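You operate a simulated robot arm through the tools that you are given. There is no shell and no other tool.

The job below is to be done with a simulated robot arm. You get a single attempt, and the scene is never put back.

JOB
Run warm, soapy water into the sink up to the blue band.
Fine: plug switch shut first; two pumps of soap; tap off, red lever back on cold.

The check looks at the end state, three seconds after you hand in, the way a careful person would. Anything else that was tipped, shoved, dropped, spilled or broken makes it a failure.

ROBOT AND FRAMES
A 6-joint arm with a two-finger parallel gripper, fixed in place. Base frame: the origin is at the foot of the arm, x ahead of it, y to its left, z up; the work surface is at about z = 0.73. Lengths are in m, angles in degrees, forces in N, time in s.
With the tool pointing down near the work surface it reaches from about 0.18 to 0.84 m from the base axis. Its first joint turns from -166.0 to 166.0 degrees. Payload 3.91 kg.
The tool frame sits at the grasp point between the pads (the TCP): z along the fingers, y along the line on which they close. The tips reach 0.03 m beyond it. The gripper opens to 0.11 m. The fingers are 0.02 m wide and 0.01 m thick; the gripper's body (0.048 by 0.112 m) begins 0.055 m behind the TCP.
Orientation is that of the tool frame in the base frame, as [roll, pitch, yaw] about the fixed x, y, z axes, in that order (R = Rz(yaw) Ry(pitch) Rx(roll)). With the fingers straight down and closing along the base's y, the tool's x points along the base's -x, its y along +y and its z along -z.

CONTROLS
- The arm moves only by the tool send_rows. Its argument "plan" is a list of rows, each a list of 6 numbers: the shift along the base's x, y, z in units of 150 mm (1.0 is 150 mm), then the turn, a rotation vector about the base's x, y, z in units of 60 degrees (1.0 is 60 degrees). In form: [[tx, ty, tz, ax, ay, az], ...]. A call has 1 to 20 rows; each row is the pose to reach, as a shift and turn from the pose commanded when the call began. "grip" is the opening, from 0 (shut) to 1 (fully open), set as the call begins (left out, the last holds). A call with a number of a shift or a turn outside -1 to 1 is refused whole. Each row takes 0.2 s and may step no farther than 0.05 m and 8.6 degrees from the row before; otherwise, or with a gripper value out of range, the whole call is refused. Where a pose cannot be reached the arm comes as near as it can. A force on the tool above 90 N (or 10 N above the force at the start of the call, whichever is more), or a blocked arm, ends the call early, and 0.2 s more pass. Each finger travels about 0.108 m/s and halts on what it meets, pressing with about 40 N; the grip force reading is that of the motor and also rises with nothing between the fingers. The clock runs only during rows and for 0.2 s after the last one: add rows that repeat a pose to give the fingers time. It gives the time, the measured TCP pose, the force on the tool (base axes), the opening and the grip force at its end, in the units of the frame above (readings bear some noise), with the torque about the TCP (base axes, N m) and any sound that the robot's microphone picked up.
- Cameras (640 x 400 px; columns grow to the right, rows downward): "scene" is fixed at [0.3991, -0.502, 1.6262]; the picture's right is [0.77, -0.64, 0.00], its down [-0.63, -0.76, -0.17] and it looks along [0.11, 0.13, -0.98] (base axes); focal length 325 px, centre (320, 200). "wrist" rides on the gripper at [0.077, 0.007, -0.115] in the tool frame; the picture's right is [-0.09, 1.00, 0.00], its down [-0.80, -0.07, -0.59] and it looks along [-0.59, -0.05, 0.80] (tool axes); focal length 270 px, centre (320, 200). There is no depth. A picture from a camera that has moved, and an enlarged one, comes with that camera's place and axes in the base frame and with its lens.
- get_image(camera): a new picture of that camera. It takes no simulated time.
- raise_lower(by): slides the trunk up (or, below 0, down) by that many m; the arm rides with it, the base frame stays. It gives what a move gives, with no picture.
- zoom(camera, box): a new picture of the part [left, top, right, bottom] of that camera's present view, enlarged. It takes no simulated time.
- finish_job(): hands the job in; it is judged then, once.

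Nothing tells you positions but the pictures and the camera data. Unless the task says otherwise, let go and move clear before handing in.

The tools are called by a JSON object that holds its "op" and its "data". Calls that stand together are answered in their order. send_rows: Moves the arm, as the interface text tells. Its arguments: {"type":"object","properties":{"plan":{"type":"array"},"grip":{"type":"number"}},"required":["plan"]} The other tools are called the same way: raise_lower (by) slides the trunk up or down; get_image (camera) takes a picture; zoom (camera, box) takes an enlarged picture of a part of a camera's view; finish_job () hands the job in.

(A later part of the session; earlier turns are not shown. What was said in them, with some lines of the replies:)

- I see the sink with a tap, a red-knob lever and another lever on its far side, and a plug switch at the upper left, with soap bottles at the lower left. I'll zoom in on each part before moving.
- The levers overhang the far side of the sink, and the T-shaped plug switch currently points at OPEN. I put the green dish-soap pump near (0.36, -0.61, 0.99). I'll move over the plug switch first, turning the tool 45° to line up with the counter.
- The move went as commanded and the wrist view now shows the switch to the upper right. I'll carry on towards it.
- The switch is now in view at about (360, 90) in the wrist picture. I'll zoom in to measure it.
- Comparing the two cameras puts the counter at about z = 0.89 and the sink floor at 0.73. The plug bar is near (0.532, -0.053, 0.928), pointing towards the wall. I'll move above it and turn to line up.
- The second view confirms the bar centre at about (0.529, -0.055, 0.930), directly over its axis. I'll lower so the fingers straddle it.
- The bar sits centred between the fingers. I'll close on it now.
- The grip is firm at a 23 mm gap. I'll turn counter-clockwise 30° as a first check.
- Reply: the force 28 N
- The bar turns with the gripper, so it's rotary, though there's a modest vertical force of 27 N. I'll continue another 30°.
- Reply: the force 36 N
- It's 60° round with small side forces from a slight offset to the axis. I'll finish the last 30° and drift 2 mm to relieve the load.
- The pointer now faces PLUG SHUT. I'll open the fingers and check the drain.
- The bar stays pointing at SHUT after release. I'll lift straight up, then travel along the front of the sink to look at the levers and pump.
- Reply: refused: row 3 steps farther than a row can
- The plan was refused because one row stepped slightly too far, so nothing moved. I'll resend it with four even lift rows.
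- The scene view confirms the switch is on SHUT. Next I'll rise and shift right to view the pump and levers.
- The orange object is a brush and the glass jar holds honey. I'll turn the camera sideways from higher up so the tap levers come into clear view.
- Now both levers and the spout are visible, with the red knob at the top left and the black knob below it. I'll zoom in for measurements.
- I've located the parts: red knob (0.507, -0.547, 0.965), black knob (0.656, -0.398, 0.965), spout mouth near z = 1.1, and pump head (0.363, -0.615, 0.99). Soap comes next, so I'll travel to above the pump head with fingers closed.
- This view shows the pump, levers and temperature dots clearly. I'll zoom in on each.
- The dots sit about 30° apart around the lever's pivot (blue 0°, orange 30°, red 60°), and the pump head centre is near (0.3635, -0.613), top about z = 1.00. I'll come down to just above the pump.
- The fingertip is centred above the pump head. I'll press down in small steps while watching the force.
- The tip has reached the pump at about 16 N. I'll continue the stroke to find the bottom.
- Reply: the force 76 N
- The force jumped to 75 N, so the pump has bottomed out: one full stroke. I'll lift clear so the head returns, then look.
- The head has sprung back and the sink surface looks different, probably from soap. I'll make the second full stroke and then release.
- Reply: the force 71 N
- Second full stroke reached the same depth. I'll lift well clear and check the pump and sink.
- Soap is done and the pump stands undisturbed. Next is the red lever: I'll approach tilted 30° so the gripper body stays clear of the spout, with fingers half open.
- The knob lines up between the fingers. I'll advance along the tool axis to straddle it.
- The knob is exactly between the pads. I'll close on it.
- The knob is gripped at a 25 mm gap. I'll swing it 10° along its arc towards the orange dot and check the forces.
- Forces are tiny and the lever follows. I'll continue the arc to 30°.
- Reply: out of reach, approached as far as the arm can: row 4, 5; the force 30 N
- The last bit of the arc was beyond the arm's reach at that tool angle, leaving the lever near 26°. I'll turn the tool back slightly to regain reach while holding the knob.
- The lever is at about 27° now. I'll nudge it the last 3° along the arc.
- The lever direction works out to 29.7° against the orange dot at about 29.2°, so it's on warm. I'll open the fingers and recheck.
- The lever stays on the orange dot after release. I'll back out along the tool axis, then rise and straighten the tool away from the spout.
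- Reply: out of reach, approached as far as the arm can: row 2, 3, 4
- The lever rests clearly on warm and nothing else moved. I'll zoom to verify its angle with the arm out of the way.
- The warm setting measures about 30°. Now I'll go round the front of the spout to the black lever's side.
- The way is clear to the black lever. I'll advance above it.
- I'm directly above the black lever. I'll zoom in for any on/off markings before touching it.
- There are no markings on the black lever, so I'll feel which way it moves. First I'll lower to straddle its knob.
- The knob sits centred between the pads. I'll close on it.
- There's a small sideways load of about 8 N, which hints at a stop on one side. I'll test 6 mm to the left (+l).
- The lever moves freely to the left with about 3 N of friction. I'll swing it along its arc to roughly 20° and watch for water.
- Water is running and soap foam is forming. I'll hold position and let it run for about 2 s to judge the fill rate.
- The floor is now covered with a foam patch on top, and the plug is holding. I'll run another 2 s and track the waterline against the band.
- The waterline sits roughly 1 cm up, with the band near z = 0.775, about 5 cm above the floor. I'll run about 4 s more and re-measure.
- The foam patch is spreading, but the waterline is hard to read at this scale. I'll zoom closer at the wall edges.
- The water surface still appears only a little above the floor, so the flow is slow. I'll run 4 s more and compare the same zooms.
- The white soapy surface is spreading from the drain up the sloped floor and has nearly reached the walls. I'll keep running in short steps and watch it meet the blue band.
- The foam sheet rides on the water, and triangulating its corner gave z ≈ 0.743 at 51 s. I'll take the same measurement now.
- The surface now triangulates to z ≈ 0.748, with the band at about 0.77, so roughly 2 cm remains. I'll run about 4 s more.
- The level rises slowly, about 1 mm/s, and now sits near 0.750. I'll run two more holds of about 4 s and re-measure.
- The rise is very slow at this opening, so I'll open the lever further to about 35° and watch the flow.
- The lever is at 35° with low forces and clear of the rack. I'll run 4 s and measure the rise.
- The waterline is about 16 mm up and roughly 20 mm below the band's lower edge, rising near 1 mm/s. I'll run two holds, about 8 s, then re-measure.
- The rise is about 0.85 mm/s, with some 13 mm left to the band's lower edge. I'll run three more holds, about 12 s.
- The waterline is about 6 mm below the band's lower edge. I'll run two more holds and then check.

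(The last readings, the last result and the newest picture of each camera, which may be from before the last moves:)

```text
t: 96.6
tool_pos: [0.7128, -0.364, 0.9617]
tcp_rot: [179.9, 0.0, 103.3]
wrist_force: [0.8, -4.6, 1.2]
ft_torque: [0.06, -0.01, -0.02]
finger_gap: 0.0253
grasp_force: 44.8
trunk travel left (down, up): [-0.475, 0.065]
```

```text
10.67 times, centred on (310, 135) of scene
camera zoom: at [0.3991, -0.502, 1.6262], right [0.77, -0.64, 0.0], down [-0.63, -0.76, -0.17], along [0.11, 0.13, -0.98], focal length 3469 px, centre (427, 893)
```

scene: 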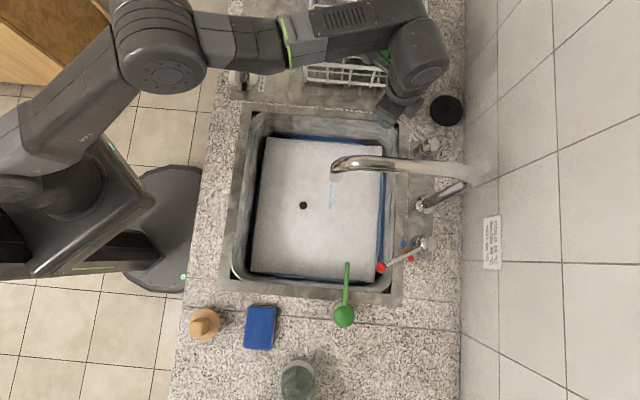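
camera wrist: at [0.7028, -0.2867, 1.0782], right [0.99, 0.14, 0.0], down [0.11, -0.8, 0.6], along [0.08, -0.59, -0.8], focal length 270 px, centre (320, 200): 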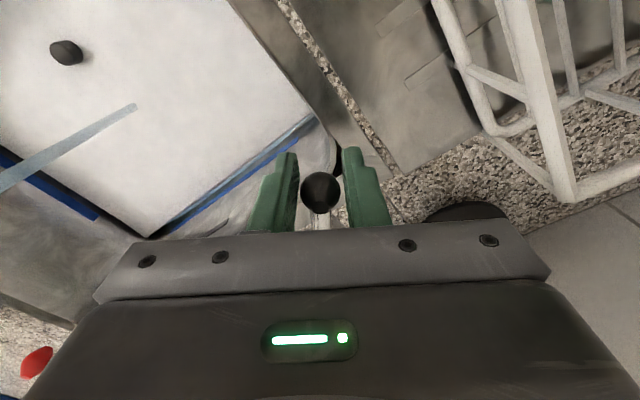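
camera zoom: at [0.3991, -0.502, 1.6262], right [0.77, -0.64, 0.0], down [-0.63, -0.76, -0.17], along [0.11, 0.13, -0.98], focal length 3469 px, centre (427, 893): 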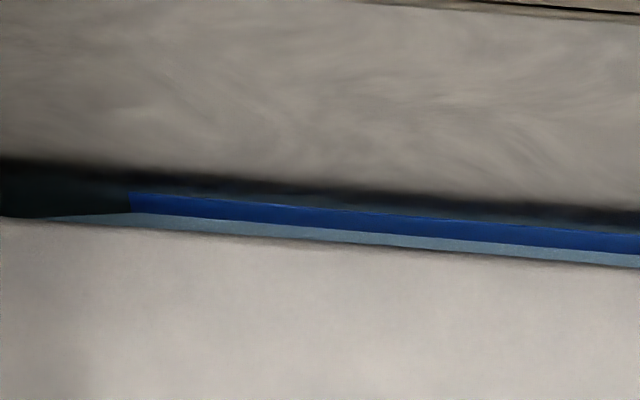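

The waterline has just reached the band's lower edge. I'll run about 4 s more to bring it near the middle of the band.

{"op": "send_rows", "data": {"plan": [[0, 0, 0, 0, 0, 0], [0, 0, 0, 0, 0, 0], [0, 0, 0, 0, 0, 0], [0, 0, 0, 0, 0, 0], [0, 0, 0, 0, 0, 0], [0, 0, 0, 0, 0, 0], [0, 0, 0, 0, 0, 0], [0, 0, 0, 0, 0, 0], [0, 0, 0, 0, 0, 0], [0, 0, 0, 0, 0, 0], [0, 0, 0, 0, 0, 0], [0, 0, 0, 0, 0, 0], [0, 0, 0, 0, 0, 0], [0, 0, 0, 0, 0, 0], [0, 0, 0, 0, 0, 0], [0, 0, 0, 0, 0, 0], [0, 0, 0, 0, 0, 0], [0, 0, 0, 0, 0, 0]]}}

{"op": "zoom", "data": {"camera": "scene", "box": [240, 105, 320, 160]}}

{"op": "zoom", "data": {"camera": "scene", "box": [280, 120, 340, 150]}}

{"op": "zoom", "data": {"camera": "wrist", "box": [140, 120, 340, 250]}}

```text
t: 100.4
tool_pos: [0.7123, -0.3638, 0.9619]
tcp_rot: [-180.0, -0.1, 103.1]
wrist_force: [-0.7, -4.0, 1.2]
ft_torque: [0.05, 0.04, -0.01]
finger_gap: 0.0252
grasp_force: 45.0
trunk travel left (down, up): [-0.475, 0.065]
```

```text
7.27 times, centred on (280, 132) of scene
camera zoom: at [0.3991, -0.502, 1.6262], right [0.77, -0.64, 0.0], down [-0.63, -0.76, -0.17], along [0.11, 0.13, -0.98], focal length 2365 px, centre (611, 691)
```

zoom: 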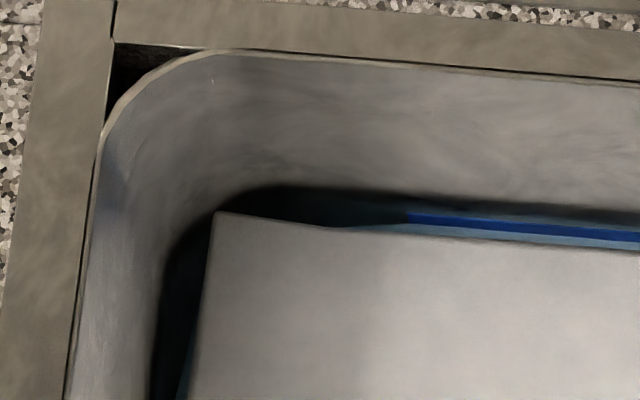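

```text
10.67 times, centred on (310, 135) of scene
camera zoom: at [0.3991, -0.502, 1.6262], right [0.77, -0.64, 0.0], down [-0.63, -0.76, -0.17], along [0.11, 0.13, -0.98], focal length 3469 px, centre (427, 893)
```

zoom: 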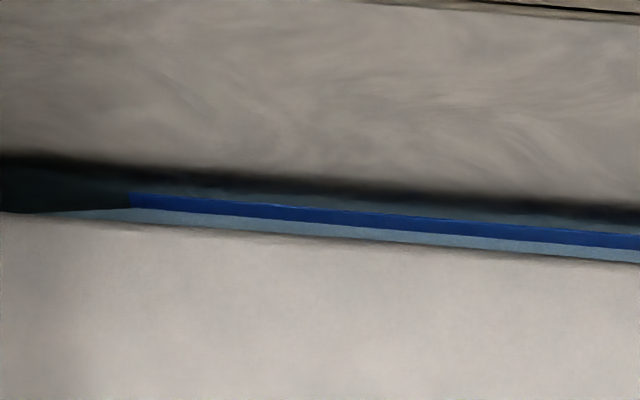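

```text
3.08 times, centred on (240, 185) of wrist
camera zoom: at [0.7026, -0.2861, 1.0779], right [0.99, 0.14, 0.0], down [0.11, -0.8, 0.59], along [0.08, -0.59, -0.8], focal length 832 px, centre (566, 246)
```

zoom: 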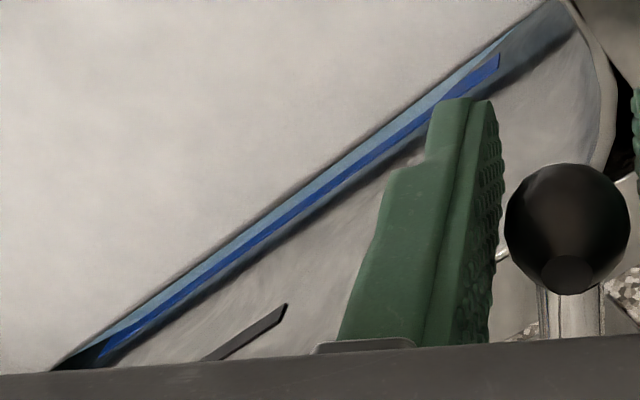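

The water covers the lower quarter of the band. I'll run about 3 s more and then swing the lever back to its off stop.

{"op": "send_rows", "data": {"plan": [[0, 0, 0, 0, 0, 0], [0, 0, 0, 0, 0, 0], [0, 0, 0, 0, 0, 0], [0, 0, 0, 0, 0, 0], [0, 0, 0, 0, 0, 0], [0, 0, 0, 0, 0, 0], [0, 0, 0, 0, 0, 0], [0, 0, 0, 0, 0, 0], [0, 0, 0, 0, 0, 0], [0, 0, 0, 0, 0, 0], [0, 0, 0, 0, 0, 0], [0, 0, 0, 0, 0, 0], [0, 0, 0, 0, 0, 0], [0, 0, 0, 0, 0, 0]]}}

{"op": "send_rows", "data": {"plan": [[-0.061, -0.0135, 0, 0, 0, 0.083], [-0.121, -0.0325, 0, 0, 0, 0.167], [-0.179, -0.0565, 0, 0, 0, 0.25], [-0.235, -0.0855, 0, 0, 0, 0.333], [-0.288, -0.119, 0, 0, 0, 0.417], [-0.3375, -0.1575, 0, 0, 0, 0.5], [-0.3836, -0.2, 0, 0, 0, 0.53], [-0.39, -0.206, 0, 0, 0, 0.53]]}}

{"op": "get_image", "data": {"camera": "scene"}}

{"op": "zoom", "data": {"camera": "scene", "box": [280, 120, 340, 150]}}

{"op": "zoom", "data": {"camera": "scene", "box": [320, 100, 480, 220]}}

```text
t: 103.4
tool_pos: [0.7139, -0.3633, 0.9621]
tcp_rot: [179.9, 0.0, 103.2]
wrist_force: [-0.5, -3.6, -0.4]
ft_torque: [0.0, -0.03, -0.01]
finger_gap: 0.0251
grasp_force: 45.0
trunk travel left (down, up): [-0.475, 0.065]
```

```text
t: 105.2
tool_pos: [0.6563, -0.3954, 0.9622]
tcp_rot: [180.0, 0.0, 135.0]
wrist_force: [-1.1, 10.6, -6.9]
ft_torque: [0.63, 0.64, 0.08]
finger_gap: 0.025
grasp_force: 44.9
trunk travel left (down, up): [-0.475, 0.065]
```

```text
taken
```

scene: 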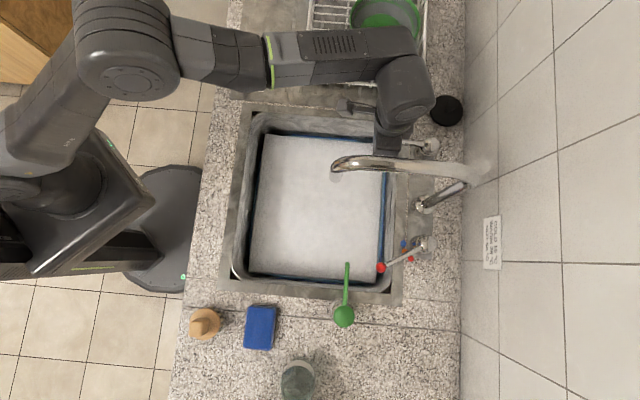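

```text
10.67 times, centred on (310, 135) of scene
camera zoom: at [0.3991, -0.502, 1.6262], right [0.77, -0.64, 0.0], down [-0.63, -0.76, -0.17], along [0.11, 0.13, -0.98], focal length 3469 px, centre (427, 893)
```

zoom: 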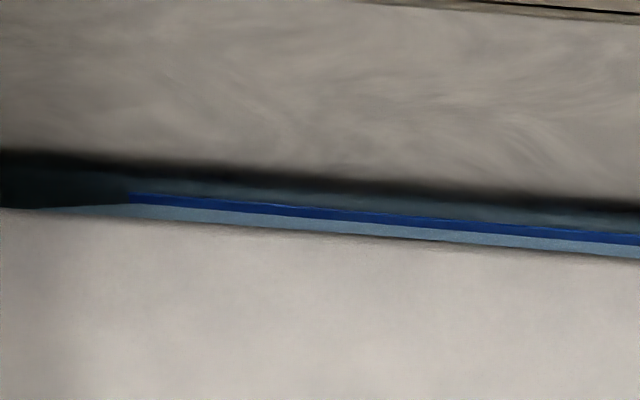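

```text
3.33 times, centred on (400, 160) of scene
camera zoom: at [0.3991, -0.502, 1.6262], right [0.77, -0.64, 0.0], down [-0.63, -0.76, -0.17], along [0.11, 0.13, -0.98], focal length 1084 px, centre (53, 333)
```

zoom: 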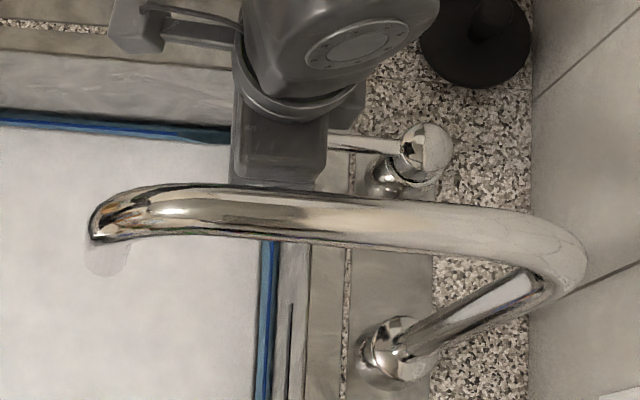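

The stream has stopped and the water sits at mid-band. I'll press the lever lightly against its stop to be sure it is fully off, then release.

{"op": "send_rows", "data": {"plan": [[-0.007, -0.007, 0, 0, 0, 0], [-0.014, -0.014, 0, 0, 0, 0], [-0.014, -0.014, 0, 0, 0, 0]]}}

{"op": "get_image", "data": {"camera": "wrist"}}

```text
t: 106.0
tool_pos: [0.6568, -0.3954, 0.9619]
tcp_rot: [-179.9, 0.0, 135.1]
wrist_force: [6.7, 17.7, -5.0]
ft_torque: [0.67, 0.56, 0.15]
finger_gap: 0.0252
grasp_force: 45.1
trunk travel left (down, up): [-0.475, 0.065]
```

```text
taken
camera wrist: at [0.6062, -0.3348, 1.078], right [0.77, 0.64, 0.0], down [0.52, -0.62, 0.59], along [0.38, -0.46, -0.8], focal length 270 px, centre (320, 200)
```

wrist: 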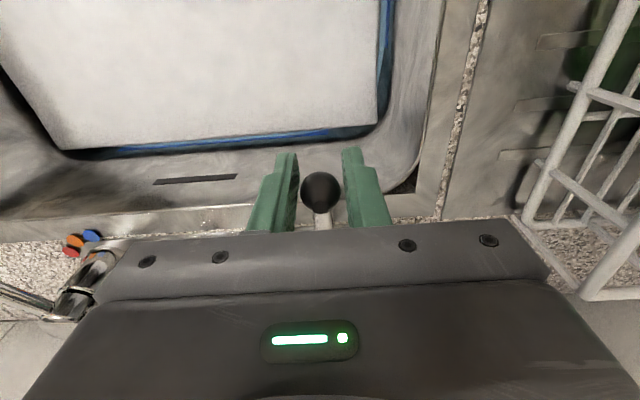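

The lever didn't move with more push, so it's against its off stop. I'll release and lift clear.

{"op": "send_rows", "data": {"plan": [[0.012, 0.012, 0, 0, 0, 0], [0.012, 0.012, 0, 0, 0, 0]]}}

{"op": "send_rows", "data": {"plan": [[0, 0, 0, 0, 0, 0], [0, 0, 0, 0, 0, 0], [0, 0, 0, 0, 0, 0], [0, 0, 0.25, 0, 0, 0], [0, 0, 0.5, 0, 0, 0], [0, 0, 0.75, 0, 0, 0], [0, 0, 1.0, 0, 0, 0]], "grip": 0.5}}

{"op": "get_image", "data": {"camera": "wrist"}}

{"op": "zoom", "data": {"camera": "scene", "box": [280, 120, 340, 150]}}

{"op": "zoom", "data": {"camera": "scene", "box": [320, 100, 480, 220]}}

```text
t: 106.6
tool_pos: [0.6563, -0.3953, 0.9615]
tcp_rot: [180.0, -0.1, 134.9]
wrist_force: [1.2, 15.6, -2.8]
ft_torque: [-0.07, 0.05, -0.01]
finger_gap: 0.0249
grasp_force: 44.7
trunk travel left (down, up): [-0.475, 0.065]
```

```text
t: 108.2
tool_pos: [0.6551, -0.3956, 1.1156]
tcp_rot: [-180.0, -0.1, 135.0]
wrist_force: [-0.8, -0.2, 0.7]
ft_torque: [0.0, 0.02, -0.01]
finger_gap: 0.0548
grasp_force: 0.0
trunk travel left (down, up): [-0.475, 0.065]
```

```text
taken
camera wrist: at [0.6058, -0.3359, 1.2314], right [0.77, 0.64, 0.0], down [0.52, -0.62, 0.59], along [0.38, -0.46, -0.8], focal length 270 px, centre (320, 200)
```

wrist: 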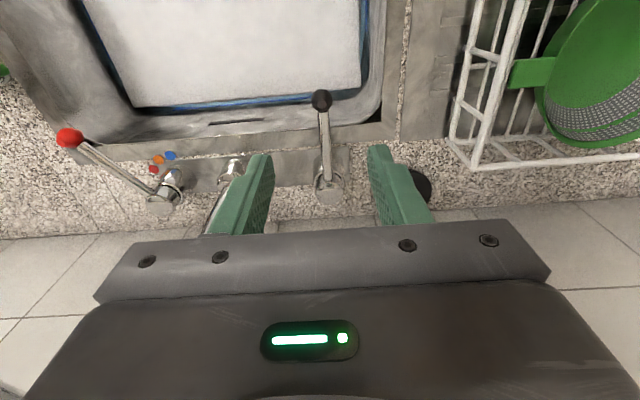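

```text
10.67 times, centred on (310, 135) of scene
camera zoom: at [0.3991, -0.502, 1.6262], right [0.77, -0.64, 0.0], down [-0.63, -0.76, -0.17], along [0.11, 0.13, -0.98], focal length 3469 px, centre (427, 893)
```

zoom: 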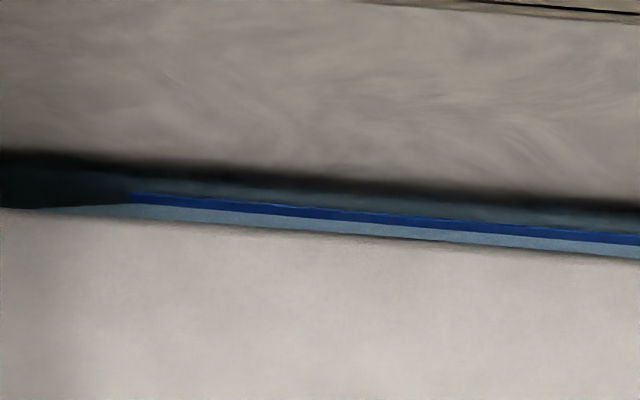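

```text
3.33 times, centred on (400, 160) of scene
camera zoom: at [0.3991, -0.502, 1.6262], right [0.77, -0.64, 0.0], down [-0.63, -0.76, -0.17], along [0.11, 0.13, -0.98], focal length 1084 px, centre (53, 333)
```

zoom: 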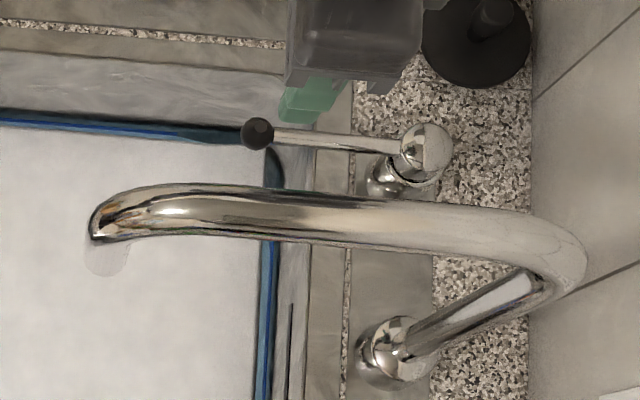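

The tap is off and the level is steady in the band. Now I'll retrace around the spout to return the red lever to cold, turning the tool so its narrow side faces the spout.

{"op": "send_rows", "data": {"plan": [[0, 0, 0.3, 0, 0, 0], [-0.1, 0.07, 0.55, 0, 0, 0], [-0.35, 0.23, 0.667, 0, 0, 0], [-0.62, 0.416, 0.667, 0, 0, 0]], "grip": 0}}

{"op": "send_rows", "data": {"plan": [[-0.222, 0.222, 0, 0, 0, 0], [-0.444, 0.444, 0, 0, 0, 0], [-0.667, 0.667, 0, 0, 0, 0]]}}

{"op": "send_rows", "data": {"plan": [[-0.25, -0.183, 0, 0, 0, 0.125], [-0.5, -0.367, 0, 0, 0, 0.25], [-0.75, -0.55, 0, 0, 0, 0.375], [-1.0, -0.733, 0, 0, 0, 0.5]]}}

{"op": "send_rows", "data": {"plan": [[-0.042, -0.085, 0, 0, 0, 0.125], [-0.085, -0.17, 0, 0, 0, 0.25], [-0.127, -0.255, 0, 0, 0, 0.375], [-0.17, -0.34, 0, 0, 0, 0.5], [-0.212, -0.425, 0, 0, 0, 0.625], [-0.255, -0.51, 0, 0, 0, 0.75], [-0.297, -0.595, 0, 0, 0, 0.875], [-0.34, -0.68, 0, 0, 0, 1.0]]}}

{"op": "get_image", "data": {"camera": "wrist"}}

{"op": "get_image", "data": {"camera": "scene"}}

```text
t: 109.2
tool_pos: [0.557, -0.3347, 1.2149]
tcp_rot: [-180.0, 0.1, 135.0]
wrist_force: [-1.0, -0.6, 0.6]
ft_torque: [-0.02, -0.02, 0.0]
finger_gap: 0.0
grasp_force: 37.6
trunk travel left (down, up): [-0.475, 0.065]
```

```text
t: 110.0
tool_pos: [0.4616, -0.2372, 1.2106]
tcp_rot: [-180.0, 0.1, 135.0]
wrist_force: [0.2, 0.0, 1.0]
ft_torque: [0.03, 0.0, 0.01]
finger_gap: 0.0001
grasp_force: 38.1
trunk travel left (down, up): [-0.475, 0.065]
```

```text
t: 111.0
tool_pos: [0.3101, -0.3419, 1.212]
tcp_rot: [180.0, 0.0, 165.0]
wrist_force: [0.9, -0.6, 1.2]
ft_torque: [-0.01, -0.01, -0.02]
finger_gap: 0.0
grasp_force: 38.1
trunk travel left (down, up): [-0.475, 0.065]
```

```text
t: 112.8
tool_pos: [0.2602, -0.447, 1.2119]
tcp_rot: [179.9, 0.0, -135.0]
wrist_force: [0.5, 0.8, -0.7]
ft_torque: [-0.01, -0.01, 0.0]
finger_gap: 0.0
grasp_force: 38.1
trunk travel left (down, up): [-0.475, 0.065]
```

```text
taken
camera wrist: at [0.2007, -0.4955, 1.3277], right [-0.64, 0.77, 0.0], down [0.62, 0.52, 0.59], along [0.45, 0.38, -0.8], focal length 270 px, centre (320, 200)
```

wrist: 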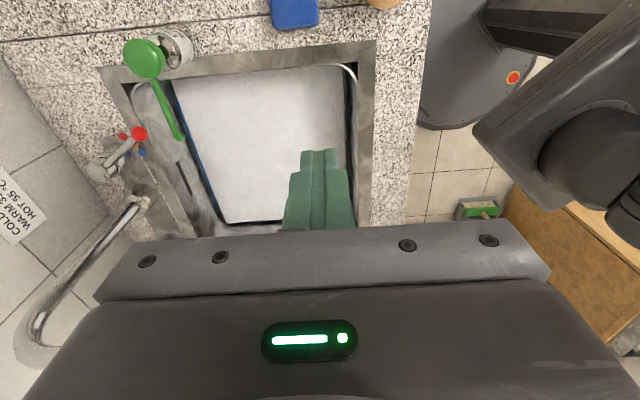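

```text
taken
```

scene: 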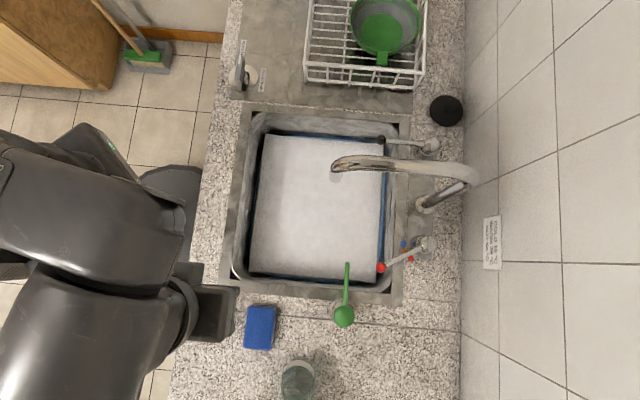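

The red knob is at about (0.479, -0.597, 0.965). I'll move in above the counter side of it, between the pump and the lever.

{"op": "send_rows", "data": {"plan": [[0.2, -0.2, 0, 0, 0, 0], [0.4, -0.4, 0, 0, 0, 0], [0.6, -0.6, 0, 0, 0, 0], [0.8, -0.8, 0, 0, 0, 0], [1.0, -1.0, 0, 0, 0, 0]]}}

{"op": "send_rows", "data": {"plan": [[0.12, -0.11, -0.15, 0, 0, 0], [0.236, -0.215, -0.4, 0, 0, 0], [0.236, -0.215, -0.7, 0, 0, 0], [0.236, -0.215, -0.7, 0, 0, 0]]}}

{"op": "get_image", "data": {"camera": "wrist"}}

{"op": "get_image", "data": {"camera": "scene"}}

```text
t: 114.0
tool_pos: [0.4112, -0.599, 1.2109]
tcp_rot: [179.7, 0.0, -135.0]
wrist_force: [0.8, 0.1, 0.7]
ft_torque: [-0.01, 0.02, 0.03]
finger_gap: 0.0
grasp_force: 37.3
trunk travel left (down, up): [-0.475, 0.065]
```

```text
t: 115.0
tool_pos: [0.4452, -0.6266, 1.1092]
tcp_rot: [-180.0, 0.0, -134.9]
wrist_force: [0.1, -0.1, 0.1]
ft_torque: [-0.01, -0.03, 0.01]
finger_gap: 0.0002
grasp_force: 37.3
out of reach, approached as far as the arm can: row 2
trunk travel left (down, up): [-0.475, 0.065]
```

```text
taken
camera wrist: at [0.3852, -0.6745, 1.2256], right [-0.64, 0.77, 0.0], down [0.62, 0.52, 0.59], along [0.46, 0.38, -0.8], focal length 270 px, centre (320, 200)
```

wrist: 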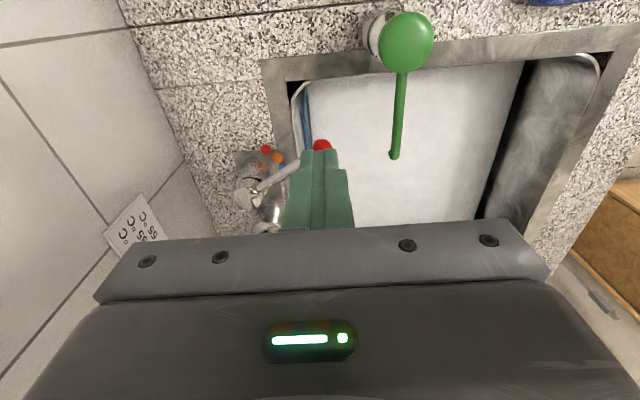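

```text
taken
```

scene: 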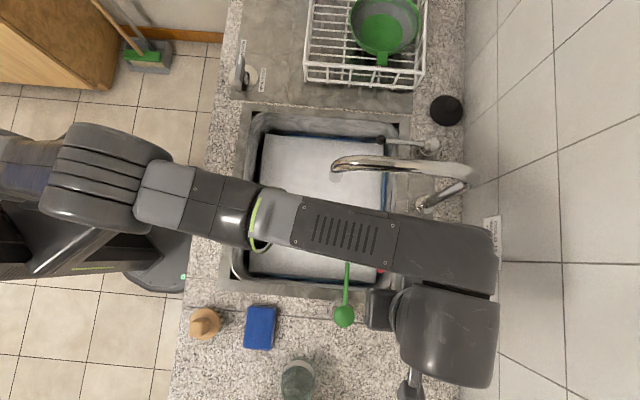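

The arm is near its reach limit here and the forearm runs fairly close to the spout. I'll zoom in before lowering.

{"op": "zoom", "data": {"camera": "scene", "box": [240, 120, 520, 300]}}

{"op": "zoom", "data": {"camera": "wrist", "box": [220, 120, 420, 240]}}

```text
2.22 times, centred on (380, 210) of scene
camera zoom: at [0.3991, -0.502, 1.6262], right [0.77, -0.64, 0.0], down [-0.63, -0.76, -0.17], along [0.11, 0.13, -0.98], focal length 723 px, centre (187, 178)
```

zoom: 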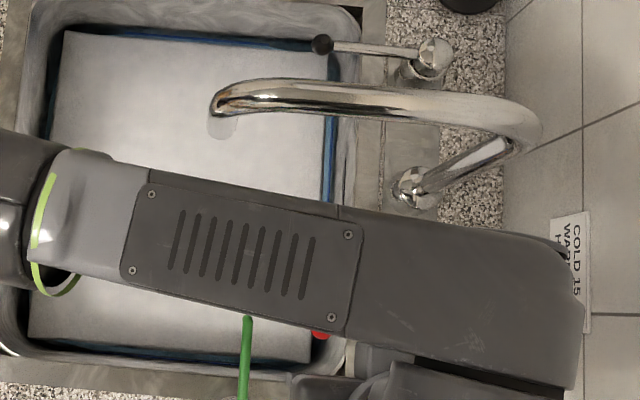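

```text
3.20 times, centred on (320, 180) of wrist
camera zoom: at [0.3852, -0.6745, 1.2256], right [-0.64, 0.77, 0.0], down [0.62, 0.52, 0.59], along [0.46, 0.38, -0.8], focal length 865 px, centre (320, 264)
```

zoom: 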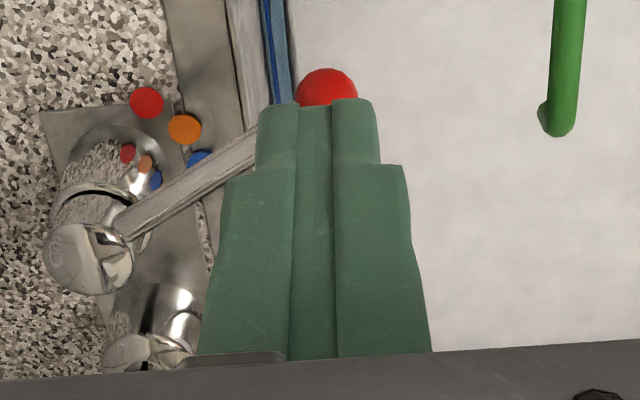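

Pushing from here would bring the forearm toward the spout, so I'll use the tilted grasp that worked before. I'll back out and return to that earlier pose.

{"op": "send_rows", "data": {"plan": [[0, 0, 0.3, 0, 0, 0], [-0.12, 0.105, 0.55, 0, 0, 0], [-0.236, 0.215, 0.7, 0, 0, 0]]}}

{"op": "send_rows", "data": {"plan": [[-0.057, 0.084, 0, 0, 0, -0.125], [-0.115, 0.167, 0, 0, 0, -0.25], [-0.172, 0.251, 0, 0, 0, -0.375], [-0.23, 0.335, 0, 0, 0, -0.5], [-0.287, 0.418, 0, 0, 0, -0.625], [-0.344, 0.502, 0, 0, 0, -0.75], [-0.402, 0.585, 0, 0, 0, -0.875], [-0.459, 0.669, 0, 0, 0, -1.0]], "grip": 0.5}}

{"op": "send_rows", "data": {"plan": [[0, 0, -0.13, 0, 0, -0.1], [0, 0, -0.257, 0, 0, -0.2], [0, 0, -0.257, 0, 0, -0.2]]}}

{"op": "get_image", "data": {"camera": "wrist"}}

{"op": "get_image", "data": {"camera": "scene"}}

```text
t: 115.8
tool_pos: [0.4097, -0.5931, 1.2152]
tcp_rot: [180.0, 0.0, -135.0]
wrist_force: [-0.8, 0.1, -0.7]
ft_torque: [-0.01, 0.0, -0.01]
finger_gap: 0.0
grasp_force: 37.4
out of reach, approached as far as the arm can: row 1
trunk travel left (down, up): [-0.475, 0.065]
```

```text
t: 117.6
tool_pos: [0.3411, -0.496, 1.2131]
tcp_rot: [180.0, 0.0, 164.8]
wrist_force: [0.8, -0.1, 0.6]
ft_torque: [0.0, 0.0, 0.0]
finger_gap: 0.0551
grasp_force: 0.1
trunk travel left (down, up): [-0.475, 0.065]
```

```text
t: 118.4
tool_pos: [0.3411, -0.4955, 1.1731]
tcp_rot: [-180.0, 0.1, 152.9]
wrist_force: [-0.4, 0.0, -0.1]
ft_torque: [-0.01, -0.05, 0.01]
finger_gap: 0.0548
grasp_force: 0.0
trunk travel left (down, up): [-0.475, 0.065]
```

```text
taken
camera wrist: at [0.276, -0.4528, 1.2889], right [0.53, 0.85, 0.0], down [0.68, -0.43, 0.59], along [0.5, -0.32, -0.8], focal length 270 px, centre (320, 200)
```

wrist: 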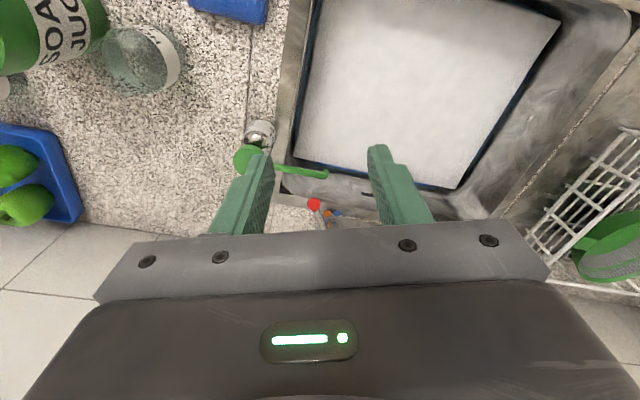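

```text
taken
```

scene: 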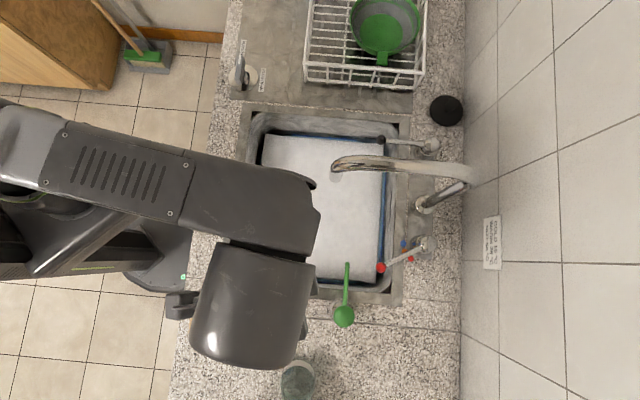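

This matches the earlier exit pose exactly. I'll retrace that path in reverse toward the red knob.

{"op": "send_rows", "data": {"plan": [[0.135, -0.157, -0.176, 0.0846, -0.0431, 0], [0.27, -0.314, -0.352, 0.1692, -0.0863, 0], [0.406, -0.472, -0.527, 0.2538, -0.1294, 0], [0.541, -0.629, -0.703, 0.3384, -0.1726, 0], [0.676, -0.786, -0.879, 0.423, -0.2157, 0], [0.676, -0.786, -0.879, 0.423, -0.2157, 0]]}}

{"op": "get_image", "data": {"camera": "wrist"}}

{"op": "get_image", "data": {"camera": "scene"}}

```text
t: 119.8
tool_pos: [0.4492, -0.61, 1.0351]
tcp_rot: [151.9, 0.7, 152.7]
wrist_force: [0.5, -0.7, -0.3]
ft_torque: [0.02, -0.02, 0.02]
finger_gap: 0.055
grasp_force: 0.1
out of reach, approached as far as the arm can: row 5, 6
trunk travel left (down, up): [-0.475, 0.065]
```

```text
taken
camera wrist: at [0.3577, -0.6148, 1.139], right [0.48, 0.74, 0.47], down [0.55, -0.67, 0.5], along [0.69, 0.02, -0.73], focal length 270 px, centre (320, 200)
```

wrist: 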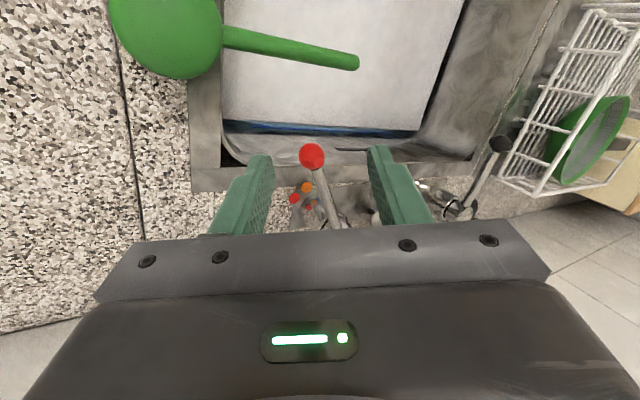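

```text
taken
```

scene: 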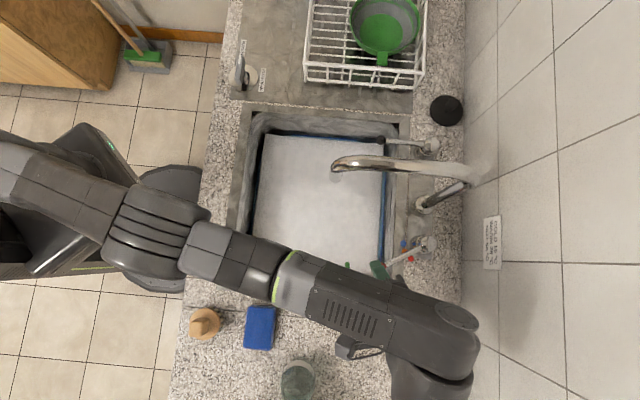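

The knob lies between the fingers. I'll advance the last 8 cm to centre on it.

{"op": "send_rows", "data": {"plan": [[0.06, 0.03, -0.12, 0, 0, 0], [0.12, 0.06, -0.25, 0, 0, 0], [0.16, 0.085, -0.37, 0, 0, 0], [0.192, 0.107, -0.467, 0, 0, 0], [0.192, 0.107, -0.467, 0, 0, 0]], "grip": 0.65}}

{"op": "get_image", "data": {"camera": "wrist"}}

{"op": "zoom", "data": {"camera": "scene", "box": [340, 190, 480, 290]}}

```text
t: 121.0
tool_pos: [0.4788, -0.5935, 0.9633]
tcp_rot: [151.5, 0.0, 153.0]
wrist_force: [0.3, 0.0, 0.2]
ft_torque: [0.01, 0.05, 0.02]
finger_gap: 0.0714
grasp_force: 0.0
trunk travel left (down, up): [-0.475, 0.065]
```

```text
taken
camera wrist: at [0.3883, -0.5999, 1.0688], right [0.48, 0.74, 0.48], down [0.56, -0.67, 0.49], along [0.68, 0.03, -0.73], focal length 270 px, centre (320, 200)
```

wrist: 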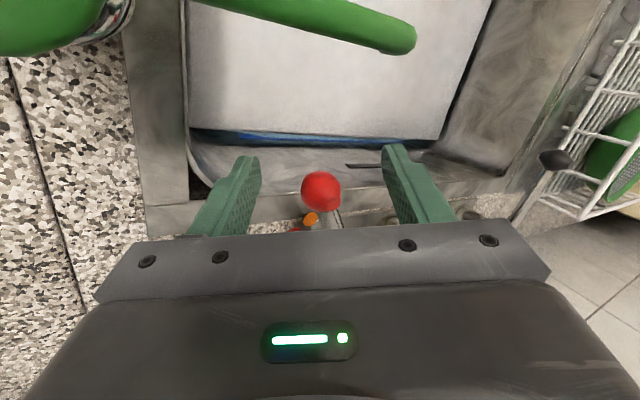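

```text
4.00 times, centred on (410, 240) of scene
camera zoom: at [0.3991, -0.502, 1.6262], right [0.77, -0.64, 0.0], down [-0.63, -0.76, -0.17], along [0.11, 0.13, -0.98], focal length 1301 px, centre (-40, 40)
```

zoom: 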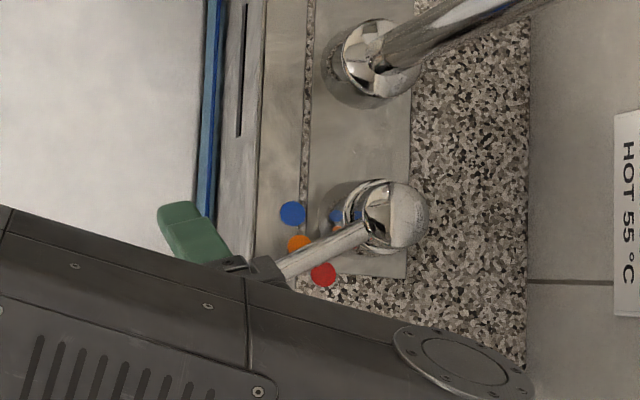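

The knob is perfectly centred. I'll close and swing the lever back along its arc to the blue dot.

{"op": "send_rows", "data": {"plan": [[0, 0, 0, 0, 0, 0], [0, 0, 0, 0, 0, 0], [0, 0, 0, 0, 0, 0]], "grip": 0}}

{"op": "send_rows", "data": {"plan": [[0.0202, 0.0648, 0, 0, 0, -0.05], [0.0442, 0.1228, 0, 0, 0, -0.1], [0.0732, 0.1785, 0, 0, 0, -0.15], [0.1069, 0.2315, 0, 0, 0, -0.2], [0.1452, 0.2813, 0, 0, 0, -0.25], [0.1876, 0.3276, 0, 0, 0, -0.3], [0.1876, 0.3276, 0, 0, 0, -0.3]]}}

{"op": "get_image", "data": {"camera": "wrist"}}

{"op": "zoom", "data": {"camera": "scene", "box": [340, 190, 480, 290]}}

```text
t: 121.8
tool_pos: [0.4787, -0.5928, 0.9635]
tcp_rot: [151.5, 0.0, 153.1]
wrist_force: [-1.1, -0.9, -1.1]
ft_torque: [-0.01, -0.03, 0.02]
finger_gap: 0.0253
grasp_force: 44.4
trunk travel left (down, up): [-0.475, 0.065]
```

```text
t: 123.4
tool_pos: [0.5052, -0.544, 0.9629]
tcp_rot: [151.5, -0.1, 134.9]
wrist_force: [-7.2, -0.2, -3.8]
ft_torque: [-0.7, -0.75, -0.62]
finger_gap: 0.0251
grasp_force: 45.2
trunk travel left (down, up): [-0.475, 0.065]
```

```text
taken
camera wrist: at [0.4166, -0.5234, 1.068], right [0.68, 0.56, 0.48], down [0.32, -0.81, 0.49], along [0.66, -0.18, -0.73], focal length 270 px, centre (320, 200)
```

wrist: 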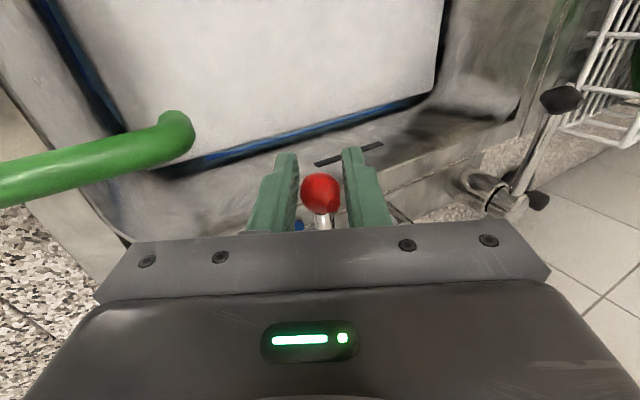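

```text
4.00 times, centred on (410, 240) of scene
camera zoom: at [0.3991, -0.502, 1.6262], right [0.77, -0.64, 0.0], down [-0.63, -0.76, -0.17], along [0.11, 0.13, -0.98], focal length 1301 px, centre (-40, 40)
```

zoom: 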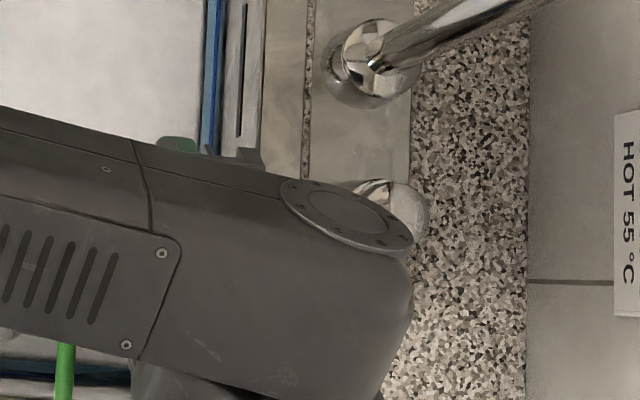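

The lever is back at about its original spot. I'll nudge 2 mm further to feel for the cold stop.

{"op": "send_rows", "data": {"plan": [[0.01, 0.01, 0, 0, 0, 0], [0.01, 0.01, 0, 0, 0, 0]]}}

```text
t: 124.0
tool_pos: [0.5059, -0.543, 0.9632]
tcp_rot: [151.5, 0.0, 135.0]
wrist_force: [-8.2, -1.0, -5.5]
ft_torque: [-0.69, -0.71, -0.73]
finger_gap: 0.025
grasp_force: 45.3
trunk travel left (down, up): [-0.475, 0.065]
```

The force rose only slightly. I'll nudge another 2 mm.

{"op": "send_rows", "data": {"plan": [[0.01, 0.01, 0, 0, 0, 0], [0.01, 0.01, 0, 0, 0, 0]]}}

{"op": "get_image", "data": {"camera": "wrist"}}

```text
t: 124.6
tool_pos: [0.5079, -0.542, 0.963]
tcp_rot: [151.6, 0.0, 135.1]
wrist_force: [-6.4, -3.3, -3.5]
ft_torque: [-0.65, -0.65, -0.56]
finger_gap: 0.0251
grasp_force: 44.4
trunk travel left (down, up): [-0.475, 0.065]
```

```text
taken
camera wrist: at [0.4191, -0.5208, 1.0679], right [0.68, 0.56, 0.48], down [0.32, -0.81, 0.49], along [0.66, -0.18, -0.73], focal length 270 px, centre (320, 200)
```

wrist: 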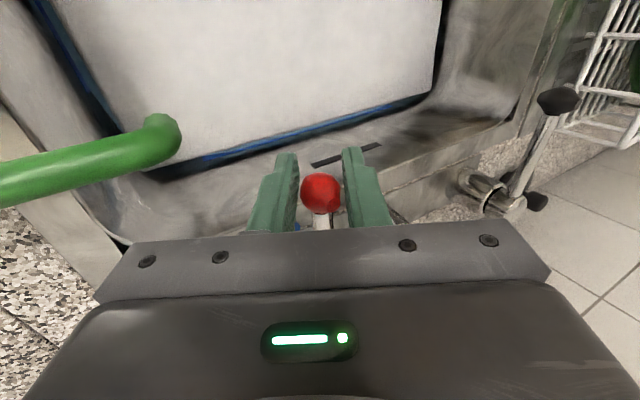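

There's no hard stop here, just friction, so I'll go back about 3 mm to the original spot and release. Then I'll compare with the first picture.

{"op": "send_rows", "data": {"plan": [[-0.014, -0.014, 0, 0, 0, 0], [-0.014, -0.014, 0, 0, 0, 0]]}}

{"op": "send_rows", "data": {"plan": [[0, 0, 0, 0, 0, 0], [0, 0, 0, 0, 0, 0], [0, 0, 0, 0, 0, 0]], "grip": 0.5}}

{"op": "send_rows", "data": {"plan": [[-0.07, -0.072, 0.173, 0, 0, 0], [-0.14, -0.144, 0.345, 0, 0, 0], [-0.21, -0.217, 0.518, 0, 0, 0], [-0.281, -0.289, 0.691, 0, 0, 0]]}}

{"op": "zoom", "data": {"camera": "scene", "box": [340, 190, 520, 300]}}

{"op": "get_image", "data": {"camera": "wrist"}}

```text
t: 125.2
tool_pos: [0.5089, -0.5433, 0.9626]
tcp_rot: [151.5, 0.0, 135.1]
wrist_force: [5.7, -1.0, 3.1]
ft_torque: [0.41, 0.32, 0.33]
finger_gap: 0.025
grasp_force: 45.3
trunk travel left (down, up): [-0.475, 0.065]
```

```text
t: 126.0
tool_pos: [0.5051, -0.5425, 0.9623]
tcp_rot: [151.6, 0.0, 135.0]
wrist_force: [-0.1, -0.1, 0.1]
ft_torque: [-0.02, 0.01, 0.03]
finger_gap: 0.0551
grasp_force: 0.0
trunk travel left (down, up): [-0.475, 0.065]
```

```text
t: 127.0
tool_pos: [0.4652, -0.5886, 1.0681]
tcp_rot: [151.6, 0.1, 135.0]
wrist_force: [-0.4, 0.7, 0.1]
ft_torque: [-0.01, -0.04, -0.01]
finger_gap: 0.0551
grasp_force: 0.1
trunk travel left (down, up): [-0.475, 0.065]
```

```text
3.56 times, centred on (430, 245) of scene
camera zoom: at [0.3991, -0.502, 1.6262], right [0.77, -0.64, 0.0], down [-0.63, -0.76, -0.17], along [0.11, 0.13, -0.98], focal length 1156 px, centre (-71, 40)
```

zoom: 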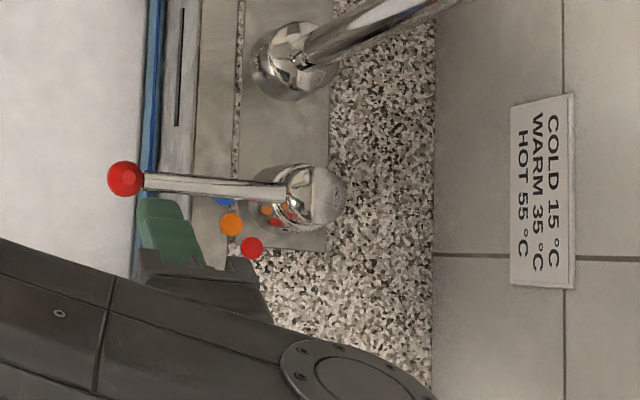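

```text
taken
camera wrist: at [0.3762, -0.5667, 1.1731], right [0.68, 0.56, 0.48], down [0.32, -0.81, 0.49], along [0.66, -0.18, -0.73], focal length 270 px, centre (320, 200)
```

wrist: 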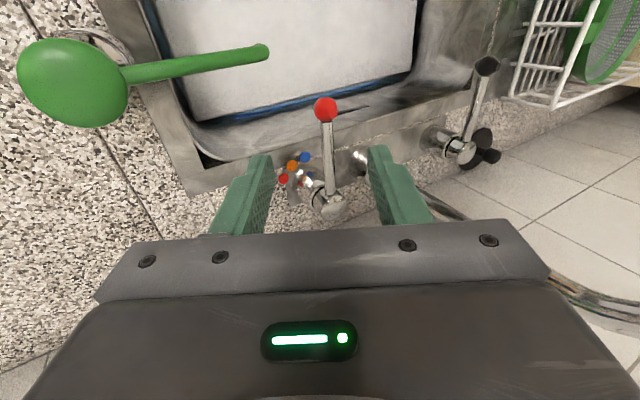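

The red knob is back at exactly its original pixel position, on blue. I'll straighten the tool and withdraw to a clear spot.

{"op": "send_rows", "data": {"plan": [[-0.1, 0.08, 0.17, -0.0669, 0.0669, 0], [-0.3, 0.2, 0.3, -0.1339, 0.1339, 0], [-0.5, 0.33, 0.42, -0.2008, 0.2008, 0], [-0.7, 0.46, 0.54, -0.2678, 0.2678, 0], [-0.9, 0.6, 0.65, -0.3347, 0.3347, 0]]}}

{"op": "send_rows", "data": {"plan": [[-0.1, 0.28, 0.1, 0, 0, 0], [-0.2, 0.55, 0.2, 0, 0, 0], [-0.3, 0.82, 0.3, 0, 0, 0], [-0.4, 1.0, 0.3, 0, 0, 0]]}}

{"op": "get_image", "data": {"camera": "scene"}}

{"op": "get_image", "data": {"camera": "wrist"}}

{"op": "zoom", "data": {"camera": "scene", "box": [280, 120, 340, 150]}}

{"op": "zoom", "data": {"camera": "scene", "box": [210, 30, 310, 110]}}

```text
t: 128.2
tool_pos: [0.326, -0.4978, 1.1689]
tcp_rot: [-180.0, 0.1, 135.0]
wrist_force: [-0.2, -0.1, 0.6]
ft_torque: [-0.03, -0.02, -0.04]
finger_gap: 0.0549
grasp_force: 0.0
trunk travel left (down, up): [-0.475, 0.065]
```

```text
t: 129.2
tool_pos: [0.2699, -0.346, 1.2093]
tcp_rot: [179.9, -0.1, 135.0]
wrist_force: [0.2, -0.2, -0.8]
ft_torque: [0.01, -0.04, 0.0]
finger_gap: 0.055
grasp_force: 0.1
trunk travel left (down, up): [-0.475, 0.065]
```

```text
taken
```

scene: 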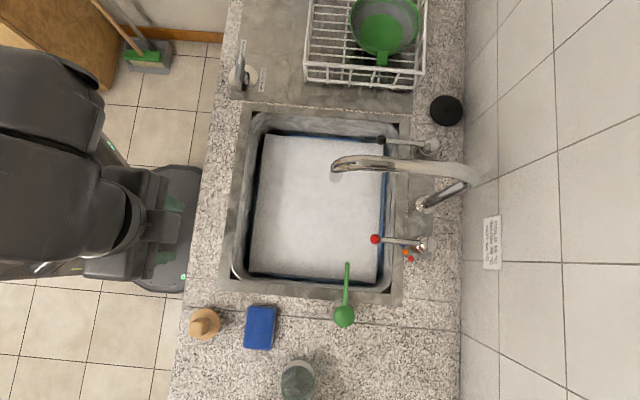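

```text
taken
camera wrist: at [0.22, -0.2864, 1.325], right [0.77, 0.64, 0.0], down [0.52, -0.62, 0.59], along [0.38, -0.46, -0.8], focal length 270 px, centre (320, 200)
```

wrist: 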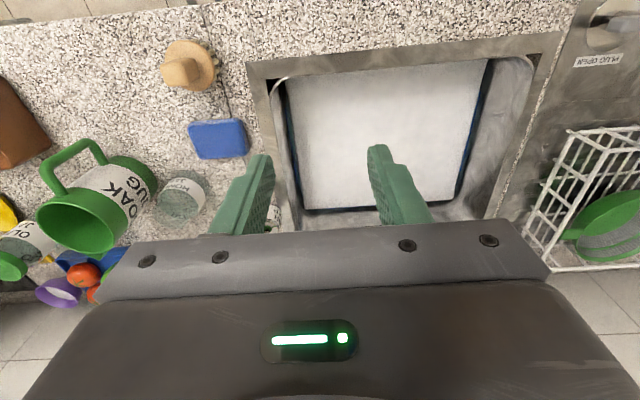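

```text
10.67 times, centred on (310, 135) of scene
camera zoom: at [0.3991, -0.502, 1.6262], right [0.77, -0.64, 0.0], down [-0.63, -0.76, -0.17], along [0.11, 0.13, -0.98], focal length 3469 px, centre (427, 893)
```

zoom: 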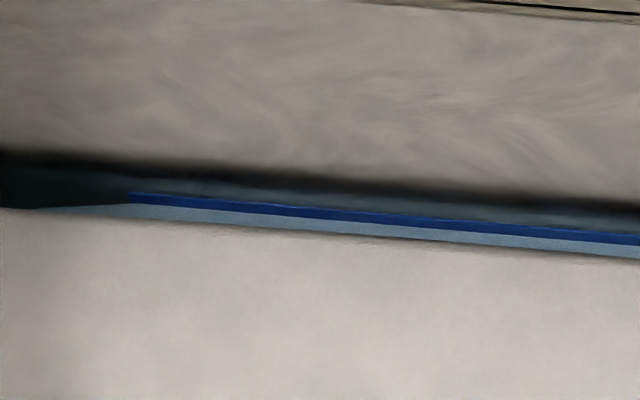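

```text
5.00 times, centred on (260, 70) of scene
camera zoom: at [0.3991, -0.502, 1.6262], right [0.77, -0.64, 0.0], down [-0.63, -0.76, -0.17], along [0.11, 0.13, -0.98], focal length 1626 px, centre (620, 850)
```

zoom: 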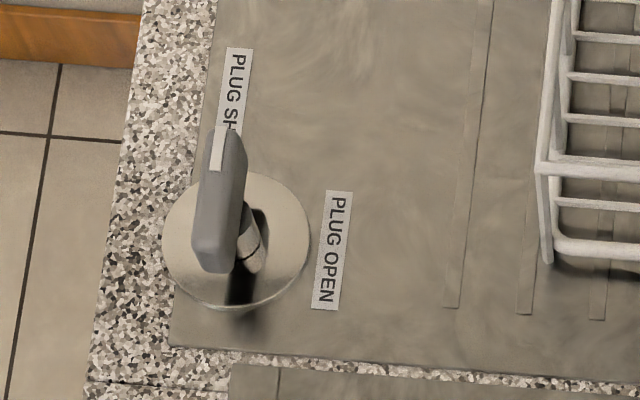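

The plug is on SHUT, both levers are back where they started, and the tap is off. The soapy water is steady at mid-band, nothing else has moved, and the arm is clear, so I'm handing in.

{"op": "finish_job", "data": {}}

```text
The job is handed in.
```

The sink is filled with warm, soapy water to about the middle of the blue band. I've handed the job in, but haven't seen the result of the check.

- **Plug:** I turned the switch to SHUT before anything else, and the water level has held steady.
- **Soap:** I gave two full pumps from the dish soap, and foam covers the surface.
- **Temperature:** I set the red lever on the orange dot (warm, 35 °C on the wall sign) before opening the tap. I had no way to measure the water itself.
- **Tap:** The black lever is back against its off stop, and the stream has stopped.
- **Red lever:** It's back on the blue dot (cold), in the same spot as in the first picture.

In the last pictures nothing else had been knocked, shoved or spilled. The gripper is open and clear of everything.
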